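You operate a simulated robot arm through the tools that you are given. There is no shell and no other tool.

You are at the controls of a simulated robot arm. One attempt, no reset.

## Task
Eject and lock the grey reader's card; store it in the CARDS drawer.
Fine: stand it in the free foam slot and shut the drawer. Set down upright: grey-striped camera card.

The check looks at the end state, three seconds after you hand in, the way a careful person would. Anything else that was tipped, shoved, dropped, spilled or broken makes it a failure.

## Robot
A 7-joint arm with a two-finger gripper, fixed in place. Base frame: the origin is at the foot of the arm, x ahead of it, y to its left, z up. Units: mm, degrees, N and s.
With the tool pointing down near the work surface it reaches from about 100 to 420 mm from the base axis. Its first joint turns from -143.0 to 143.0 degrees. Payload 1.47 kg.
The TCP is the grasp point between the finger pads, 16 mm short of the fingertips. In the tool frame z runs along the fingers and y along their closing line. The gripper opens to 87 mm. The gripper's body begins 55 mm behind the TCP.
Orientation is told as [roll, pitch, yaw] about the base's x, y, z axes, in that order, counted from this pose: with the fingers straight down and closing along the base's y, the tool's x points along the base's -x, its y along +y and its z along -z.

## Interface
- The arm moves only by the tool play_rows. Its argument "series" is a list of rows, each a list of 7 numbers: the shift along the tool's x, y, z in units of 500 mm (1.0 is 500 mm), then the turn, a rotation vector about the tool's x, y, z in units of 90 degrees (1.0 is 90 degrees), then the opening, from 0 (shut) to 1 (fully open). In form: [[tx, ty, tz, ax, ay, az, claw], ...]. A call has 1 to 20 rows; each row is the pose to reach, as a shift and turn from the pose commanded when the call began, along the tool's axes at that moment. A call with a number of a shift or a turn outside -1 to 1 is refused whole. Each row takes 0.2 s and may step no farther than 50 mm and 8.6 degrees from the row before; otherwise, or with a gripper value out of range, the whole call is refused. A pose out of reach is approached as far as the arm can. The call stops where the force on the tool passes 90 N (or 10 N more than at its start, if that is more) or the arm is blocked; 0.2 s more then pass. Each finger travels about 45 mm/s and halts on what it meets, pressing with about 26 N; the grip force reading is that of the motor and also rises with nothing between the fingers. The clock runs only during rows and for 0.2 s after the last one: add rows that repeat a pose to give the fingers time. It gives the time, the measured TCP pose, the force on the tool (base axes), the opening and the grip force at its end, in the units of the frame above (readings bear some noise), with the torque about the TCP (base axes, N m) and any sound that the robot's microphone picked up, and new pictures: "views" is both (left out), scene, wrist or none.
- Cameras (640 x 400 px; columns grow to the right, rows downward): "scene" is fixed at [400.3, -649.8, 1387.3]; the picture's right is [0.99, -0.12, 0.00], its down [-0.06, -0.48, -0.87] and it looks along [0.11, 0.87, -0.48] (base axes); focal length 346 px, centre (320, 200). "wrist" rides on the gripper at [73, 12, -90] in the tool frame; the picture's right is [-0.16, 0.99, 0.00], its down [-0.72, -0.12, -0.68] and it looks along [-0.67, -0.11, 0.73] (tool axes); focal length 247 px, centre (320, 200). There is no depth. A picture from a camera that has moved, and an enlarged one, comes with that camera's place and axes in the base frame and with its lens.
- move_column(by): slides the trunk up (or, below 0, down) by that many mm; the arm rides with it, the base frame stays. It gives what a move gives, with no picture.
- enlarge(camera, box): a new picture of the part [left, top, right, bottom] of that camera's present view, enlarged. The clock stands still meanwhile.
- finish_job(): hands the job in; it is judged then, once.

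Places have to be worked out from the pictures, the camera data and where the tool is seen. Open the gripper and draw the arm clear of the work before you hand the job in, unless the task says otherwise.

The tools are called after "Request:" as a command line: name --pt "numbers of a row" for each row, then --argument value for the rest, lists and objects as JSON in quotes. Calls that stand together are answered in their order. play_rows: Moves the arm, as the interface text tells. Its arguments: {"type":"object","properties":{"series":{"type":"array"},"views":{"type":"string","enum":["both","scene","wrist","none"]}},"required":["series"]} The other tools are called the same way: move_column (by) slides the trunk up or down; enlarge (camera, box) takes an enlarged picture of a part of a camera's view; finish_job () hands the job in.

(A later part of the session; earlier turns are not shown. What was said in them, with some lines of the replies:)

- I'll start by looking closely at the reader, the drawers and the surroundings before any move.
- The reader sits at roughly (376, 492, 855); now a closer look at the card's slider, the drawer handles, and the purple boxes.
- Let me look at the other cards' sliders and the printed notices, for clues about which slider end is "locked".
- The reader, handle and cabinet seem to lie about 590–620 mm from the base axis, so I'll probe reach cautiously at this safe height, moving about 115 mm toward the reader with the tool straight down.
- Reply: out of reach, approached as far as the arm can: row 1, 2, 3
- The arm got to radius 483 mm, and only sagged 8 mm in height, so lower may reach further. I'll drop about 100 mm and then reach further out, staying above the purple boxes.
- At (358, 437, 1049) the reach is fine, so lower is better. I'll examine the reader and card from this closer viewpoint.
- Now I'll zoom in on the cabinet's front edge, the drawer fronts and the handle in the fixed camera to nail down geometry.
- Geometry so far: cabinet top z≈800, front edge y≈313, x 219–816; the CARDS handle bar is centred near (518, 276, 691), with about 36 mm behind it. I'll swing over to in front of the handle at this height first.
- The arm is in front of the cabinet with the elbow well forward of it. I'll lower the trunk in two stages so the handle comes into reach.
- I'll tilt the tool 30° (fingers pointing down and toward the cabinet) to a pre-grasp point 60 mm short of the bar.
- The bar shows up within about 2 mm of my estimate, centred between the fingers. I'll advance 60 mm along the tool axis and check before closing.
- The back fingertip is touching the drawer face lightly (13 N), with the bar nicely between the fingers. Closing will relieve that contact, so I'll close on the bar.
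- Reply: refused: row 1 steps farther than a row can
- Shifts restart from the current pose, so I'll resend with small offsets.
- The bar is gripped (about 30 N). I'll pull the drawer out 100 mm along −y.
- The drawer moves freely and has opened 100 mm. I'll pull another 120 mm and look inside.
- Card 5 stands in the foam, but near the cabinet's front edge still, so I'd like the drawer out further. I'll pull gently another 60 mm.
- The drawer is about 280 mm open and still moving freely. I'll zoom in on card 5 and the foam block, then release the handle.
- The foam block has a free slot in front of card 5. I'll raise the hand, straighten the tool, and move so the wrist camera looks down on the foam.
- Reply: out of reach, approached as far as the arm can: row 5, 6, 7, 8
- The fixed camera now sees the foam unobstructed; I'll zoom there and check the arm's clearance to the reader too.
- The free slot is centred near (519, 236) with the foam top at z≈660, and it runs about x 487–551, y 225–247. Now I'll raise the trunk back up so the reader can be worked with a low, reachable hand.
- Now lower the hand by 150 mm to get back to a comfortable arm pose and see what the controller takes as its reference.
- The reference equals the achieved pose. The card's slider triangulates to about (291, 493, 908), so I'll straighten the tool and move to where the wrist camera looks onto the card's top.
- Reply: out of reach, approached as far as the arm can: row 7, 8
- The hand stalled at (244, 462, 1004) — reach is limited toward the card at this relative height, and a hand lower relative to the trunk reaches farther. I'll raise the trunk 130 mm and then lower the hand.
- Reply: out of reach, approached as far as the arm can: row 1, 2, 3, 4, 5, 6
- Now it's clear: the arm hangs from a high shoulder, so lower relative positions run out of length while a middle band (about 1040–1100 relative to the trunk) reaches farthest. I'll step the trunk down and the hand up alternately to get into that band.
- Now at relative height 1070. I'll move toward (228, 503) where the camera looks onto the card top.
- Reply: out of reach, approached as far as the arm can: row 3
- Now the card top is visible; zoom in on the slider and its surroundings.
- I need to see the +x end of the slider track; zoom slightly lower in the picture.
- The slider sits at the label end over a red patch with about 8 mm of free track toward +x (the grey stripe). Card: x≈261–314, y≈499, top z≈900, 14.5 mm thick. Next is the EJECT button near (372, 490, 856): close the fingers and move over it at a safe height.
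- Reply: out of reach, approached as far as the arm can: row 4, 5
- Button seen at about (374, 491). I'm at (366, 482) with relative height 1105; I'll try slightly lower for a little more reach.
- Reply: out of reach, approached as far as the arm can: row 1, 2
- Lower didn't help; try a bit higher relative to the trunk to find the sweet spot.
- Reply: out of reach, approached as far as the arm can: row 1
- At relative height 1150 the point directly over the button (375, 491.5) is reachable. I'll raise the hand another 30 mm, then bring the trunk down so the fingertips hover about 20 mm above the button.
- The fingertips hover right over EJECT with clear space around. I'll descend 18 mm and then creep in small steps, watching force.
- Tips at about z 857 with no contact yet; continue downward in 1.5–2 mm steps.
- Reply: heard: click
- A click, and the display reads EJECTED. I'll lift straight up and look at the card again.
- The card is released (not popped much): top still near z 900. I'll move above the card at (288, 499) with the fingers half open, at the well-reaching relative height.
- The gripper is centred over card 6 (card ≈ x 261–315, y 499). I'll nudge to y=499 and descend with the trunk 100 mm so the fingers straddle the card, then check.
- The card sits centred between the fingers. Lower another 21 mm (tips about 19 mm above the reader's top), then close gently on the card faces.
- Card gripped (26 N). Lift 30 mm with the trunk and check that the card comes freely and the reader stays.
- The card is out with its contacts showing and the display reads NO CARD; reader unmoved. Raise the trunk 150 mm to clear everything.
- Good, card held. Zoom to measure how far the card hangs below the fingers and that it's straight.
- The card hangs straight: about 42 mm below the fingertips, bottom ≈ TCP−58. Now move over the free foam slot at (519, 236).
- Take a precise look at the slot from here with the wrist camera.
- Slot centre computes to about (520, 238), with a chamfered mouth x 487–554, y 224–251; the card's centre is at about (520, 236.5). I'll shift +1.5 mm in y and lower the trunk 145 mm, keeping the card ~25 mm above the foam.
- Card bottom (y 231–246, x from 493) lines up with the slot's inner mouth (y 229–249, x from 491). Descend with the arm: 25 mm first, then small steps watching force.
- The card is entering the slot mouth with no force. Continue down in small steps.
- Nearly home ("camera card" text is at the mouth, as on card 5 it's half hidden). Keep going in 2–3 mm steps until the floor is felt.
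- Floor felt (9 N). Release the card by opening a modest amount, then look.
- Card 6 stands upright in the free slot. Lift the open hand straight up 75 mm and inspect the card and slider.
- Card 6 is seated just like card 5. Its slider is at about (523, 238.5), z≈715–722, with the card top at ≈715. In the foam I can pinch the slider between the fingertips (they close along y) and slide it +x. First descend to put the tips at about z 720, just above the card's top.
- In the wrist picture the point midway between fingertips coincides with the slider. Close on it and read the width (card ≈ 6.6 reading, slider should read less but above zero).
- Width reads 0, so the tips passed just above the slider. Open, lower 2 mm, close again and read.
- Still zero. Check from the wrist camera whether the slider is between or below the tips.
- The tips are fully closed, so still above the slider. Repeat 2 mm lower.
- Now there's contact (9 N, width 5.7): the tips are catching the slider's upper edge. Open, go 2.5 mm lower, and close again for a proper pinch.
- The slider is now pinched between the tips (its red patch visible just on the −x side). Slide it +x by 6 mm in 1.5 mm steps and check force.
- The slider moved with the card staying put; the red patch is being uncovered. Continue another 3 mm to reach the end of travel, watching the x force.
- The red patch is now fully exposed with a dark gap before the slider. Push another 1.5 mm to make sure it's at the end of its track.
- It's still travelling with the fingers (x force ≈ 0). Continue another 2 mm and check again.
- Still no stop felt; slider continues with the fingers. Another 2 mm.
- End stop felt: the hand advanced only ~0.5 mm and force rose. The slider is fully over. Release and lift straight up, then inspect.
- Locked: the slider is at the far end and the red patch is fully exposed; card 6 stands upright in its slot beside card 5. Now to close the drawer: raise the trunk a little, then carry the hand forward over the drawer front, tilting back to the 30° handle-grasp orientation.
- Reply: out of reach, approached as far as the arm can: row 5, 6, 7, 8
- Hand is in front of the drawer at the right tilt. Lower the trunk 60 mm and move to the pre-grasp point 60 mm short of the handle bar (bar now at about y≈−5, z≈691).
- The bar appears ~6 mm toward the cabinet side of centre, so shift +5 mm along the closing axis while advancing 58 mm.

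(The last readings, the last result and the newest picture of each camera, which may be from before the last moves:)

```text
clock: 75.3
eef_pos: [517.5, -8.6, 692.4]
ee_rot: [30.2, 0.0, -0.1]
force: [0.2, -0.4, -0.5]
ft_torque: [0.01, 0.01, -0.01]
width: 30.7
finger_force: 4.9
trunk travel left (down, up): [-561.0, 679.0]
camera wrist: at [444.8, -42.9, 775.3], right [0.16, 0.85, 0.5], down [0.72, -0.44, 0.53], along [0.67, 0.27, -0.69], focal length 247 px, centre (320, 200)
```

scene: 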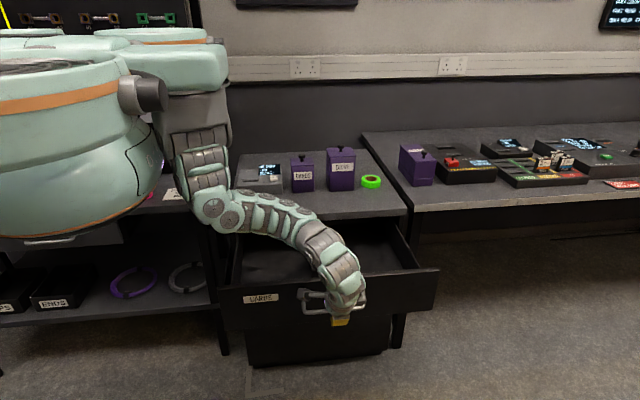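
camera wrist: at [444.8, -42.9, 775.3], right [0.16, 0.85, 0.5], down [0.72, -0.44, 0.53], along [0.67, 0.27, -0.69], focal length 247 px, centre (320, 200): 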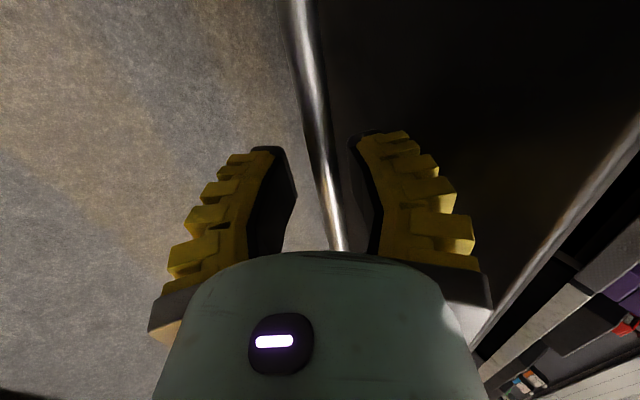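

The bar is between the fingers with no contact. Close on it.

Request:
play_rows --pt "0 0 0.003 0 0 0 0.15" --pt "0 0 0.003 0 0 0 0" --pt "0 0 0.003 0 0 0 0" --pt "0 0 0.003 0 0 0 0" --views "wrist"

```text
clock: 76.3
eef_pos: [517.8, -6.7, 691.1]
ee_rot: [30.2, -0.1, 0.0]
force: [1.6, -0.1, -3.8]
ft_torque: [-0.01, -0.03, 0.17]
width: 7.1
finger_force: 30.1
trunk travel left (down, up): [-561.0, 679.0]
camera wrist: at [445.0, -41.8, 774.4], right [0.16, 0.85, 0.5], down [0.72, -0.44, 0.53], along [0.67, 0.28, -0.69], focal length 247 px, centre (320, 200)
```

wrist: 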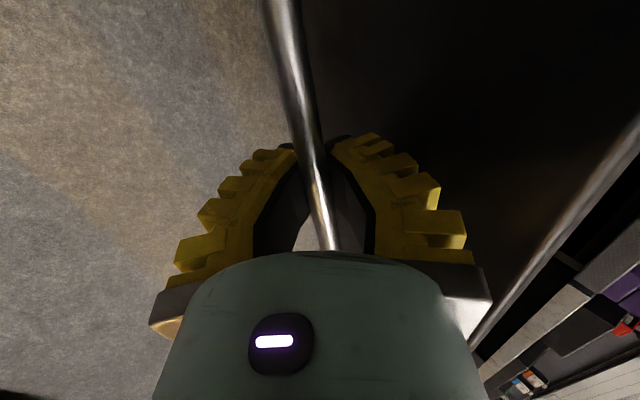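

Bar gripped. Push the drawer in smoothly, about 200 mm first at a gentle speed.

Request:
play_rows --pt "0 0.0087 0.005 0 0 0 0" --pt "0 0.026 0.015 0 0 0 0" --pt "0 0.0433 0.025 0 0 0 0" --pt "0 0.0606 0.035 0 0 0 0" --pt "0 0.0779 0.045 0 0 0 0" --pt "0 0.0953 0.055 0 0 0 0" --pt "0 0.1126 0.065 0 0 0 0" --pt "0 0.1299 0.075 0 0 0 0" --pt "0 0.1472 0.085 0 0 0 0" --pt "0 0.1645 0.095 0 0 0 0" --pt "0 0.1819 0.105 0 0 0 0" --pt "0 0.1992 0.115 0 0 0 0" --pt "0 0.2165 0.125 0 0 0 0" --pt "0 0.2338 0.135 0 0 0 0" --pt "0 0.2511 0.145 0 0 0 0" --pt "0 0.2685 0.155 0 0 0 0" --pt "0 0.2858 0.165 0 0 0 0" --pt "0 0.3031 0.175 0 0 0 0" --pt "0 0.3204 0.185 0 0 0 0" --pt "0 0.3378 0.195 0 0 0 0" --views "both"

```text
clock: 80.5
eef_pos: [517.5, 187.1, 690.9]
ee_rot: [30.0, -0.1, 0.0]
force: [3.6, -0.2, -10.3]
ft_torque: [0.0, 0.16, 0.06]
width: 6.2
finger_force: 29.5
trunk travel left (down, up): [-561.0, 679.0]
camera wrist: at [445.0, 152.0, 774.9], right [0.16, 0.85, 0.5], down [0.72, -0.44, 0.53], along [0.67, 0.27, -0.69], focal length 247 px, centre (320, 200)
```

scene: 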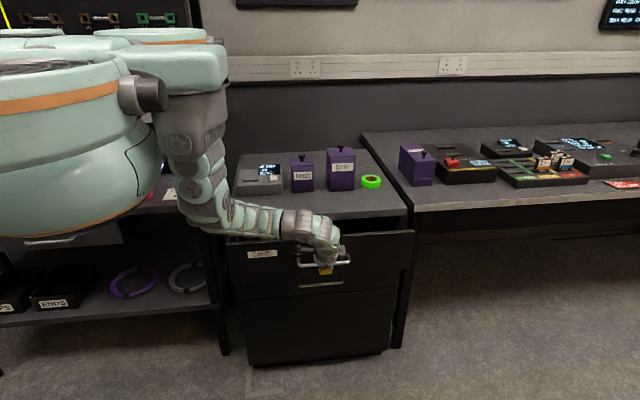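
wrist: 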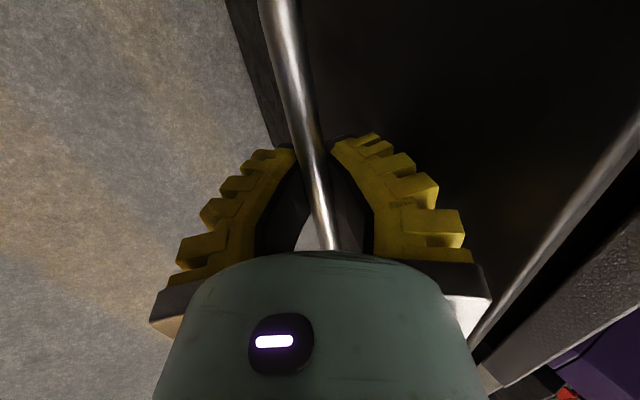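

At y=187; about 86 mm remain. Push 72 mm more gently, then creep.

Request:
play_rows --pt "0 0.0087 0.005 0 0 0 0" --pt "0 0.026 0.015 0 0 0 0" --pt "0 0.0433 0.025 0 0 0 0" --pt "0 0.0606 0.035 0 0 0 0" --pt "0 0.0779 0.045 0 0 0 0" --pt "0 0.0953 0.055 0 0 0 0" --pt "0 0.1109 0.064 0 0 0 0" --pt "0 0.1212 0.07 0 0 0 0" --views "none"

Request:
play_rows --pt "0 0.0052 0.003 0 0 0 0" --pt "0 0.0104 0.006 0 0 0 0" --pt "0 0.0156 0.009 0 0 0 0" --pt "0 0.0208 0.012 0 0 0 0" --views "both"

```text
clock: 82.3
eef_pos: [517.6, 256.5, 691.4]
ee_rot: [30.0, -0.1, 0.0]
force: [3.0, 0.2, -10.9]
ft_torque: [0.03, 0.26, 0.28]
width: 5.7
finger_force: 29.7
trunk travel left (down, up): [-561.0, 679.0]
```

```text
clock: 83.3
eef_pos: [518.6, 268.6, 692.0]
ee_rot: [30.0, 0.1, -0.1]
force: [4.3, -1.8, -12.3]
ft_torque: [0.0, -0.13, -0.08]
width: 5.6
finger_force: 30.1
trunk travel left (down, up): [-561.0, 679.0]
camera wrist: at [444.9, 233.3, 774.7], right [0.16, 0.85, 0.49], down [0.72, -0.44, 0.53], along [0.67, 0.27, -0.69], focal length 247 px, centre (320, 200)
```

scene: 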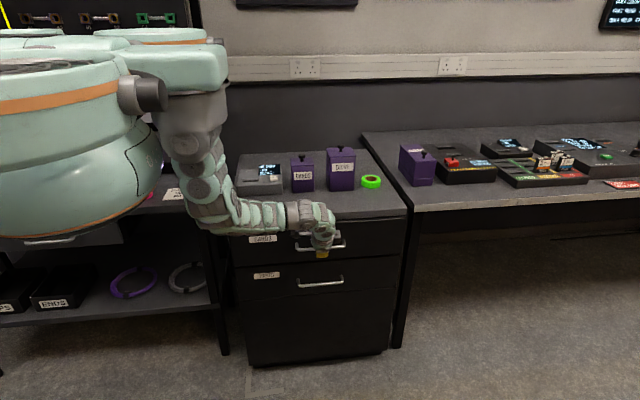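
wrist: 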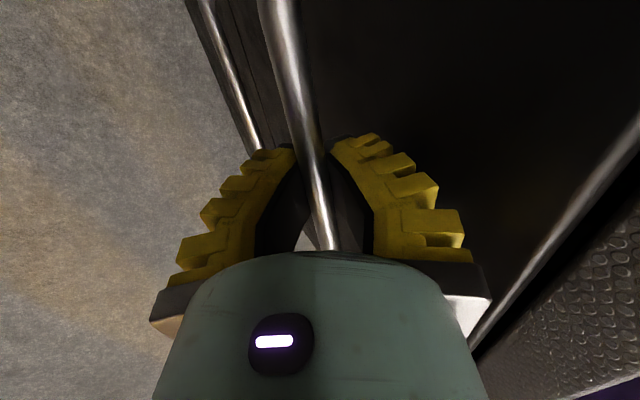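

Almost closed. Creep in 2 mm steps until the end stop is felt.

Request:
play_rows --pt "0 0.0035 0.002 0 0 0 0" --pt "0 0.0069 0.004 0 0 0 0" --views "none"

Request:
play_rows --pt "0 0.0035 0.002 0 0 0 0" --pt "0 0.0052 0.003 0 0 0 0" --views "none"

Request:
enlarge --camera "scene" --box '[220, 190, 420, 290]'

```text
clock: 83.9
eef_pos: [517.9, 271.2, 692.2]
ee_rot: [30.0, 0.0, -0.1]
force: [4.0, -1.2, -12.4]
ft_torque: [0.0, -0.06, 0.01]
width: 5.9
finger_force: 30.2
trunk travel left (down, up): [-561.0, 679.0]
```

```text
clock: 84.5
eef_pos: [517.3, 273.1, 691.1]
ee_rot: [30.0, 0.0, -0.1]
force: [6.7, -1.0, -13.0]
ft_torque: [0.0, 0.17, 0.15]
width: 5.9
finger_force: 29.4
trunk travel left (down, up): [-561.0, 679.0]
```

```text
3.20 times, centred on (320, 240) of scene
camera zoom: at [400.3, -649.8, 1387.3], right [0.99, -0.12, 0.0], down [-0.06, -0.48, -0.87], along [0.11, 0.87, -0.48], focal length 1106 px, centre (320, 72)
```

zoom: 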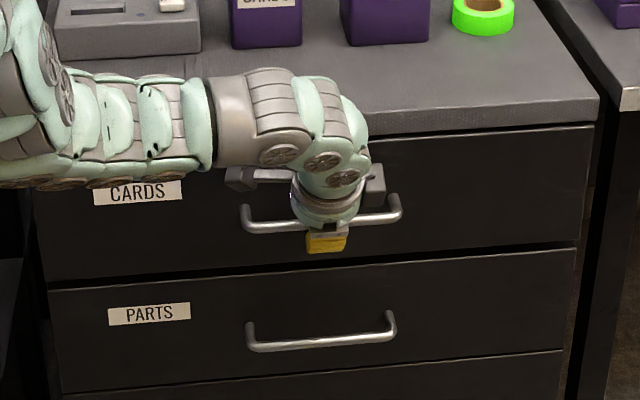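

Looks nearly flush; push a bit further to find the stop.

Request:
play_rows --pt "0 0.0035 0.002 0 0 0 0" --pt "0 0.0069 0.004 0 0 0 0" --views "none"

Request:
enlarge --camera "scene" --box '[350, 180, 430, 240]'

```text
clock: 85.1
eef_pos: [518.0, 278.9, 690.6]
ee_rot: [30.0, 0.0, -0.2]
force: [4.6, -4.0, -12.9]
ft_torque: [0.0, 0.03, 0.11]
width: 6.1
finger_force: 30.0
trunk travel left (down, up): [-561.0, 679.0]
```

```text
6.67 times, centred on (390, 210) of scene
camera zoom: at [400.3, -649.8, 1387.3], right [0.99, -0.12, 0.0], down [-0.06, -0.48, -0.87], along [0.11, 0.87, -0.48], focal length 2303 px, centre (-147, 133)
```

zoom: 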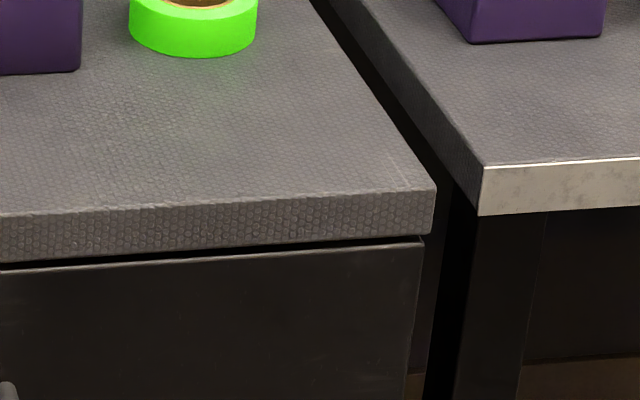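

The drawer front matches its original closed appearance. One more small push to confirm the stop by force.

Request:
play_rows --pt "0 0.0026 0.0015 0 0 0 0" --pt "0 0.0052 0.003 0 0 0 0" --views "none"

Request:
enlarge --camera "scene" --box '[350, 180, 430, 240]'

Request:
enlarge --camera "scene" --box '[285, 215, 365, 275]'

```text
clock: 85.7
eef_pos: [517.8, 278.8, 690.0]
ee_rot: [29.8, 0.0, -0.1]
force: [3.8, -8.8, -13.0]
ft_torque: [0.01, 0.18, 0.33]
width: 6.9
finger_force: 29.5
trunk travel left (down, up): [-561.0, 679.0]
```

```text
6.67 times, centred on (390, 210) of scene
camera zoom: at [400.3, -649.8, 1387.3], right [0.99, -0.12, 0.0], down [-0.06, -0.48, -0.87], along [0.11, 0.87, -0.48], focal length 2303 px, centre (-147, 133)
```

zoom: 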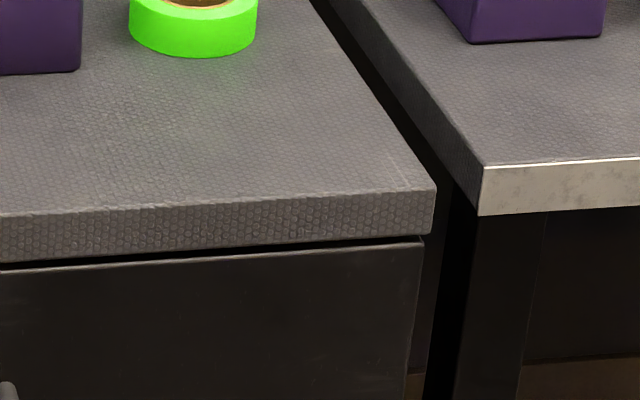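

```text
6.67 times, centred on (325, 245) of scene
camera zoom: at [400.3, -649.8, 1387.3], right [0.99, -0.12, 0.0], down [-0.06, -0.48, -0.87], along [0.11, 0.87, -0.48], focal length 2303 px, centre (287, -100)
```

zoom: 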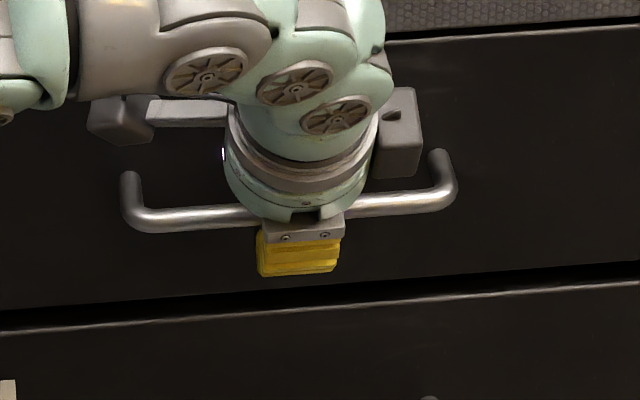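

The handle is at exactly its original closed position and the stop is felt (about 9 N). Open the fingers and withdraw back along the tool axis without dragging the bar.

Request:
play_rows --pt "0 0 0 0 0 0 0.15" --pt "0 0 0 0 0 0 0.28" --pt "0 0 0 0 0 0 0.28" --pt "0 0 0 0 0 0 0.28" --views "wrist"

```text
clock: 86.7
eef_pos: [517.3, 279.1, 690.9]
ee_rot: [29.9, -0.1, 0.0]
force: [-2.2, -15.4, 2.0]
ft_torque: [0.12, -0.04, 0.08]
width: 25.8
finger_force: 0.1
trunk travel left (down, up): [-561.0, 679.0]
camera wrist: at [444.9, 244.3, 774.1], right [0.16, 0.86, 0.49], down [0.72, -0.44, 0.53], along [0.67, 0.27, -0.69], focal length 247 px, centre (320, 200)
```

wrist: 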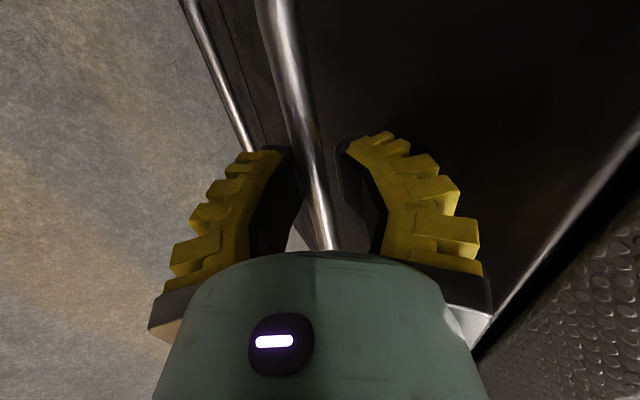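

The back finger leans lightly on the (closed) drawer face. Narrow slightly, re-centre about the bar by 4 mm, then retreat along the tool axis.

Request:
play_rows --pt "0 0 0 0 0 0 0.22" --pt "0 -0.004 0 0 0 0 0.22" --pt "0 -0.008 0 0 0 0 0.22" --pt "0 -0.008 -0.01 0 0 0 0.22" --views "wrist"

```text
clock: 87.7
eef_pos: [518.9, 276.5, 694.6]
ee_rot: [30.2, -0.1, -0.1]
force: [-0.2, -2.4, -2.9]
ft_torque: [-0.11, -0.02, -0.01]
width: 24.2
finger_force: 2.7
trunk travel left (down, up): [-561.0, 679.0]
camera wrist: at [445.0, 241.9, 777.2], right [0.16, 0.85, 0.5], down [0.72, -0.44, 0.53], along [0.67, 0.27, -0.69], focal length 247 px, centre (320, 200)
```

wrist: 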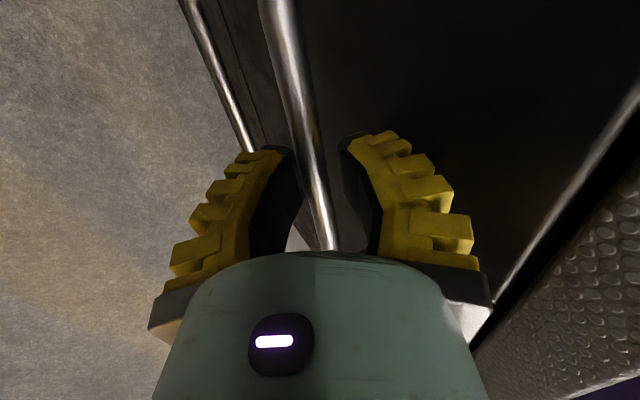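

Force is small now. Shift another 3 mm to centre the bar and retreat.

Request:
play_rows --pt "0 -0.006 0 0 0 0 0.23" --pt "0 -0.008 -0.02 0 0 0 0.23" --pt "0 -0.008 -0.05 0 0 0 0.23" --pt "0 -0.008 -0.1 0 0 0 0.23" --pt "0 -0.008 -0.17 0 0 0 0.23" --pt "0 -0.008 -0.24 0 0 0 0.23" --views "both"

Request:
enlarge --camera "scene" --box '[285, 215, 365, 275]'

Request:
enlarge --camera "scene" --box '[350, 180, 430, 240]'

```text
clock: 89.1
eef_pos: [517.6, 213.9, 797.2]
ee_rot: [30.3, -0.1, 0.0]
force: [0.0, 0.0, 1.3]
ft_torque: [0.07, 0.0, 0.01]
width: 26.1
finger_force: 4.9
trunk travel left (down, up): [-561.0, 679.0]
camera wrist: at [445.2, 179.4, 880.3], right [0.16, 0.85, 0.5], down [0.72, -0.44, 0.53], along [0.67, 0.28, -0.69], focal length 247 px, centre (320, 200)
```

scene: 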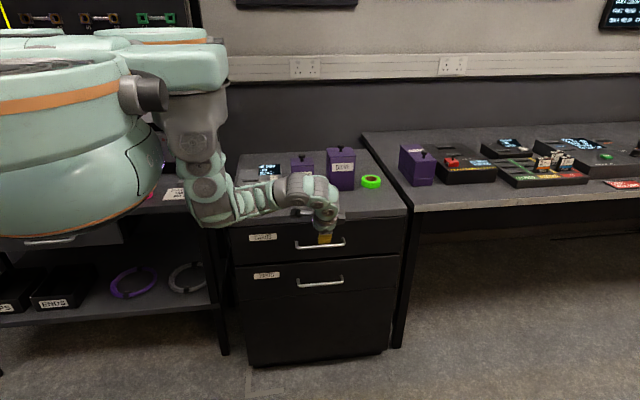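
wrist: 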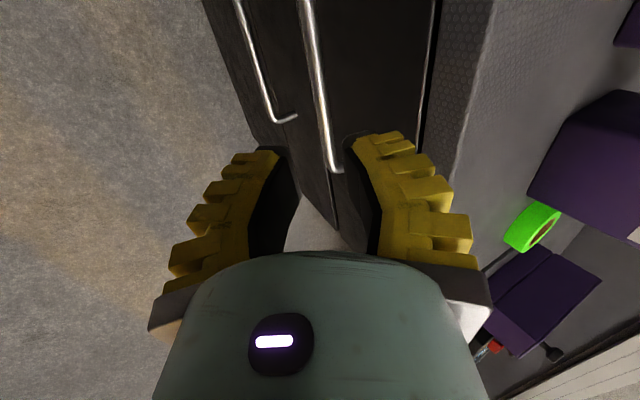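

```text
6.67 times, centred on (325, 245) of scene
camera zoom: at [400.3, -649.8, 1387.3], right [0.99, -0.12, 0.0], down [-0.06, -0.48, -0.87], along [0.11, 0.87, -0.48], focal length 2303 px, centre (287, -100)
```

zoom: 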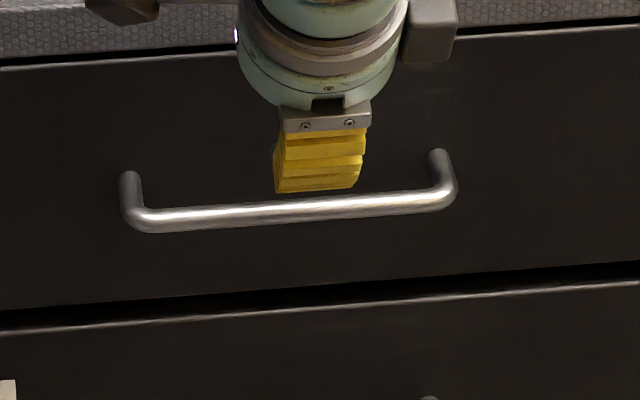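

```text
6.67 times, centred on (390, 210) of scene
camera zoom: at [400.3, -649.8, 1387.3], right [0.99, -0.12, 0.0], down [-0.06, -0.48, -0.87], along [0.11, 0.87, -0.48], focal length 2303 px, centre (-147, 133)
```

zoom: 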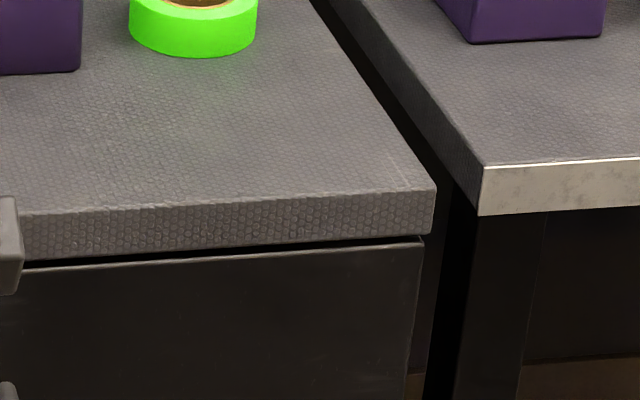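

The drawer is fully shut, with the handle exactly where it began, and everything else stands undisturbed. Draw the arm back and open the gripper, then raise the trunk clear.

Request:
play_rows --pt "0 -0.0693 -0.04 0 0 0 0.4" --pt "0 -0.1386 -0.08 0 0 0 0.6" --pt "0 -0.2078 -0.12 0 0 0 0.8" --pt "0 -0.2425 -0.14 0 0 0 1" --pt "0 -0.2425 -0.14 0 0 0 1" --views "none"

Request:
move_column --by 220

Request:
play_rows --pt "0 0 0 0 0 0 1" --pt "0 0 0 0 0 0 1" --views "both"

Request:
enlarge --camera "scene" --box '[220, 130, 440, 300]'

```text
clock: 90.3
eef_pos: [517.2, 79.7, 757.5]
ee_rot: [30.0, 0.0, -0.1]
force: [-0.3, -0.8, -0.6]
ft_torque: [0.0, -0.02, 0.01]
width: 87.1
finger_force: 0.1
out of reach, approached as far as the arm can: row 2, 3, 4, 5
trunk travel left (down, up): [-561.0, 679.0]
```

```text
clock: 92.7
eef_pos: [516.8, 80.8, 977.1]
ee_rot: [30.1, -0.1, -0.1]
force: [-0.2, -0.2, 0.3]
ft_torque: [0.02, 0.01, 0.03]
width: 87.1
finger_force: 0.0
trunk travel left (down, up): [-781.0, 459.0]
```

```text
clock: 93.3
eef_pos: [516.4, 80.3, 976.6]
ee_rot: [30.1, -0.1, 0.0]
force: [0.8, 0.5, 0.1]
ft_torque: [0.0, 0.0, 0.03]
width: 86.8
finger_force: 0.0
trunk travel left (down, up): [-781.0, 459.0]
camera wrist: at [444.0, 45.1, 1060.4], right [0.16, 0.85, 0.49], down [0.72, -0.44, 0.53], along [0.67, 0.27, -0.69], focal length 247 px, centre (320, 200)
```

scene: 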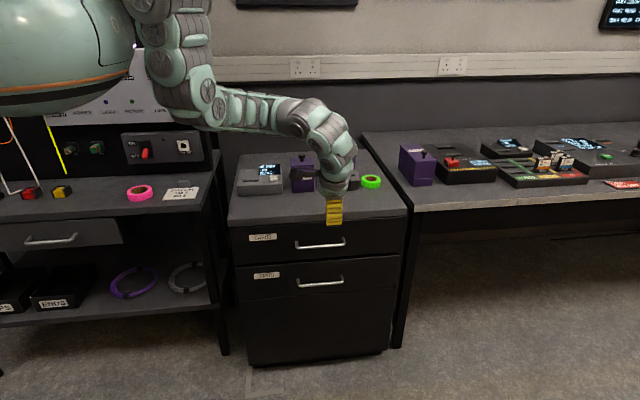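
wrist: 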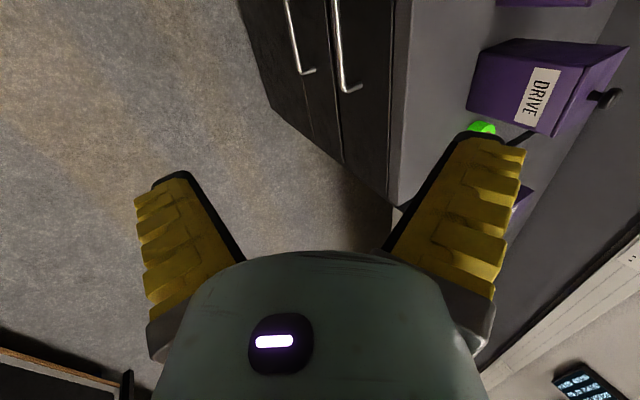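

```text
2.35 times, centred on (330, 215) of scene
camera zoom: at [400.3, -649.8, 1387.3], right [0.99, -0.12, 0.0], down [-0.06, -0.48, -0.87], along [0.11, 0.87, -0.48], focal length 813 px, centre (296, 165)
```

zoom: 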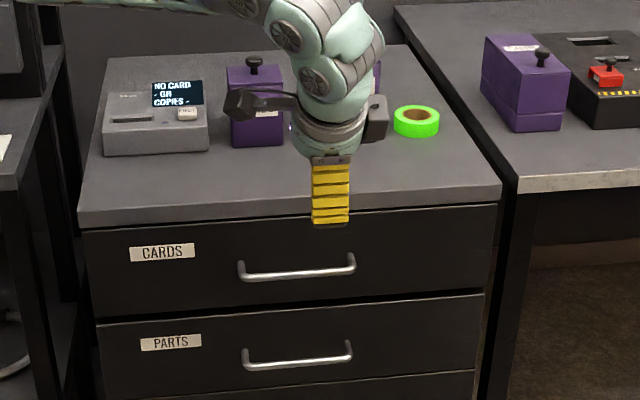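

The hand is clear and open. One last comparison of the reader and boxes against their starting positions.

Request:
enlarge --camera "scene" --box '[230, 150, 310, 200]'

Request:
enlarge --camera "scene" --box '[220, 185, 300, 245]'

```text
8.00 times, centred on (270, 175) of scene
camera zoom: at [400.3, -649.8, 1387.3], right [0.99, -0.12, 0.0], down [-0.06, -0.48, -0.87], along [0.11, 0.87, -0.48], focal length 2764 px, centre (720, 400)
```

zoom: 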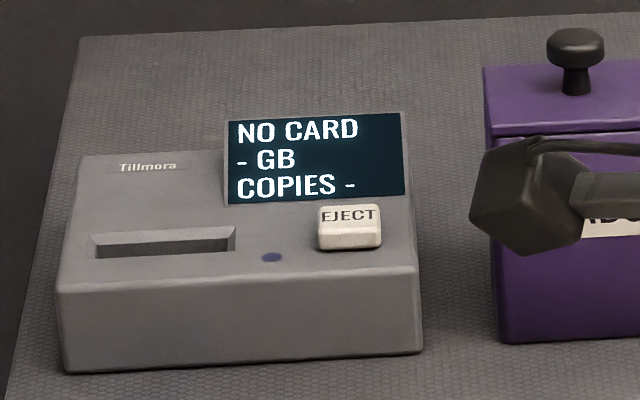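

```text
6.67 times, centred on (260, 215) of scene
camera zoom: at [400.3, -649.8, 1387.3], right [0.99, -0.12, 0.0], down [-0.06, -0.48, -0.87], along [0.11, 0.87, -0.48], focal length 2303 px, centre (720, 100)
```

zoom: 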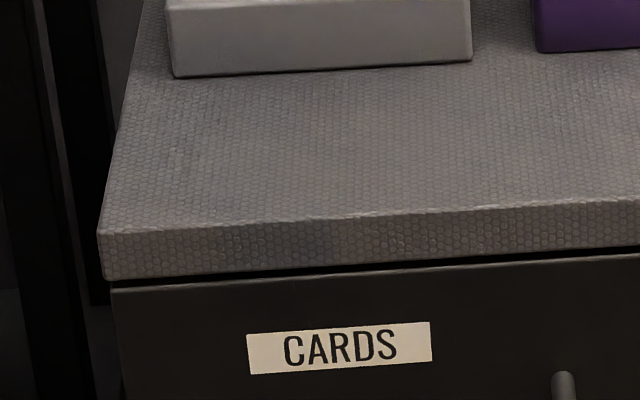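

The reader, the boxes and the drawer front look pixel-for-pixel where they started. The reader shows NO CARD, and the locked card went into the foam slot before I shut the drawer. The gripper is open and clear, so I'm handing in.

Request:
finish_job

```text
The job is handed in.
```

I ejected card 6 from the grey reader, locked it, stood it in the free foam slot of the CARDS drawer and shut the drawer. The job is handed in, but I haven't seen the result of the check.

- **Eject:** I pressed EJECT and heard a click. The display went to EJECTED, then NO CARD once I lifted the card out.
- **Store:** The card stood upright in the slot in front of card 5, seated to the same depth.
- **Lock:** I slid the card's lock slider once the card was in the foam, so as not to push the reader around. The slider went right to its end stop and the red patch was fully showing. Nothing on the card says which end is "locked"; I took it to be the end the slider wasn't already at.
- **Drawer:** It is shut to the stop, with the front and handle where they were at the start. I couldn't see the card while the drawer was closing, but I pushed it in slowly.
- **Everything else:** In the last pictures the reader hadn't moved and nothing else looked disturbed. The gripper was open and the arm clear when I handed in.
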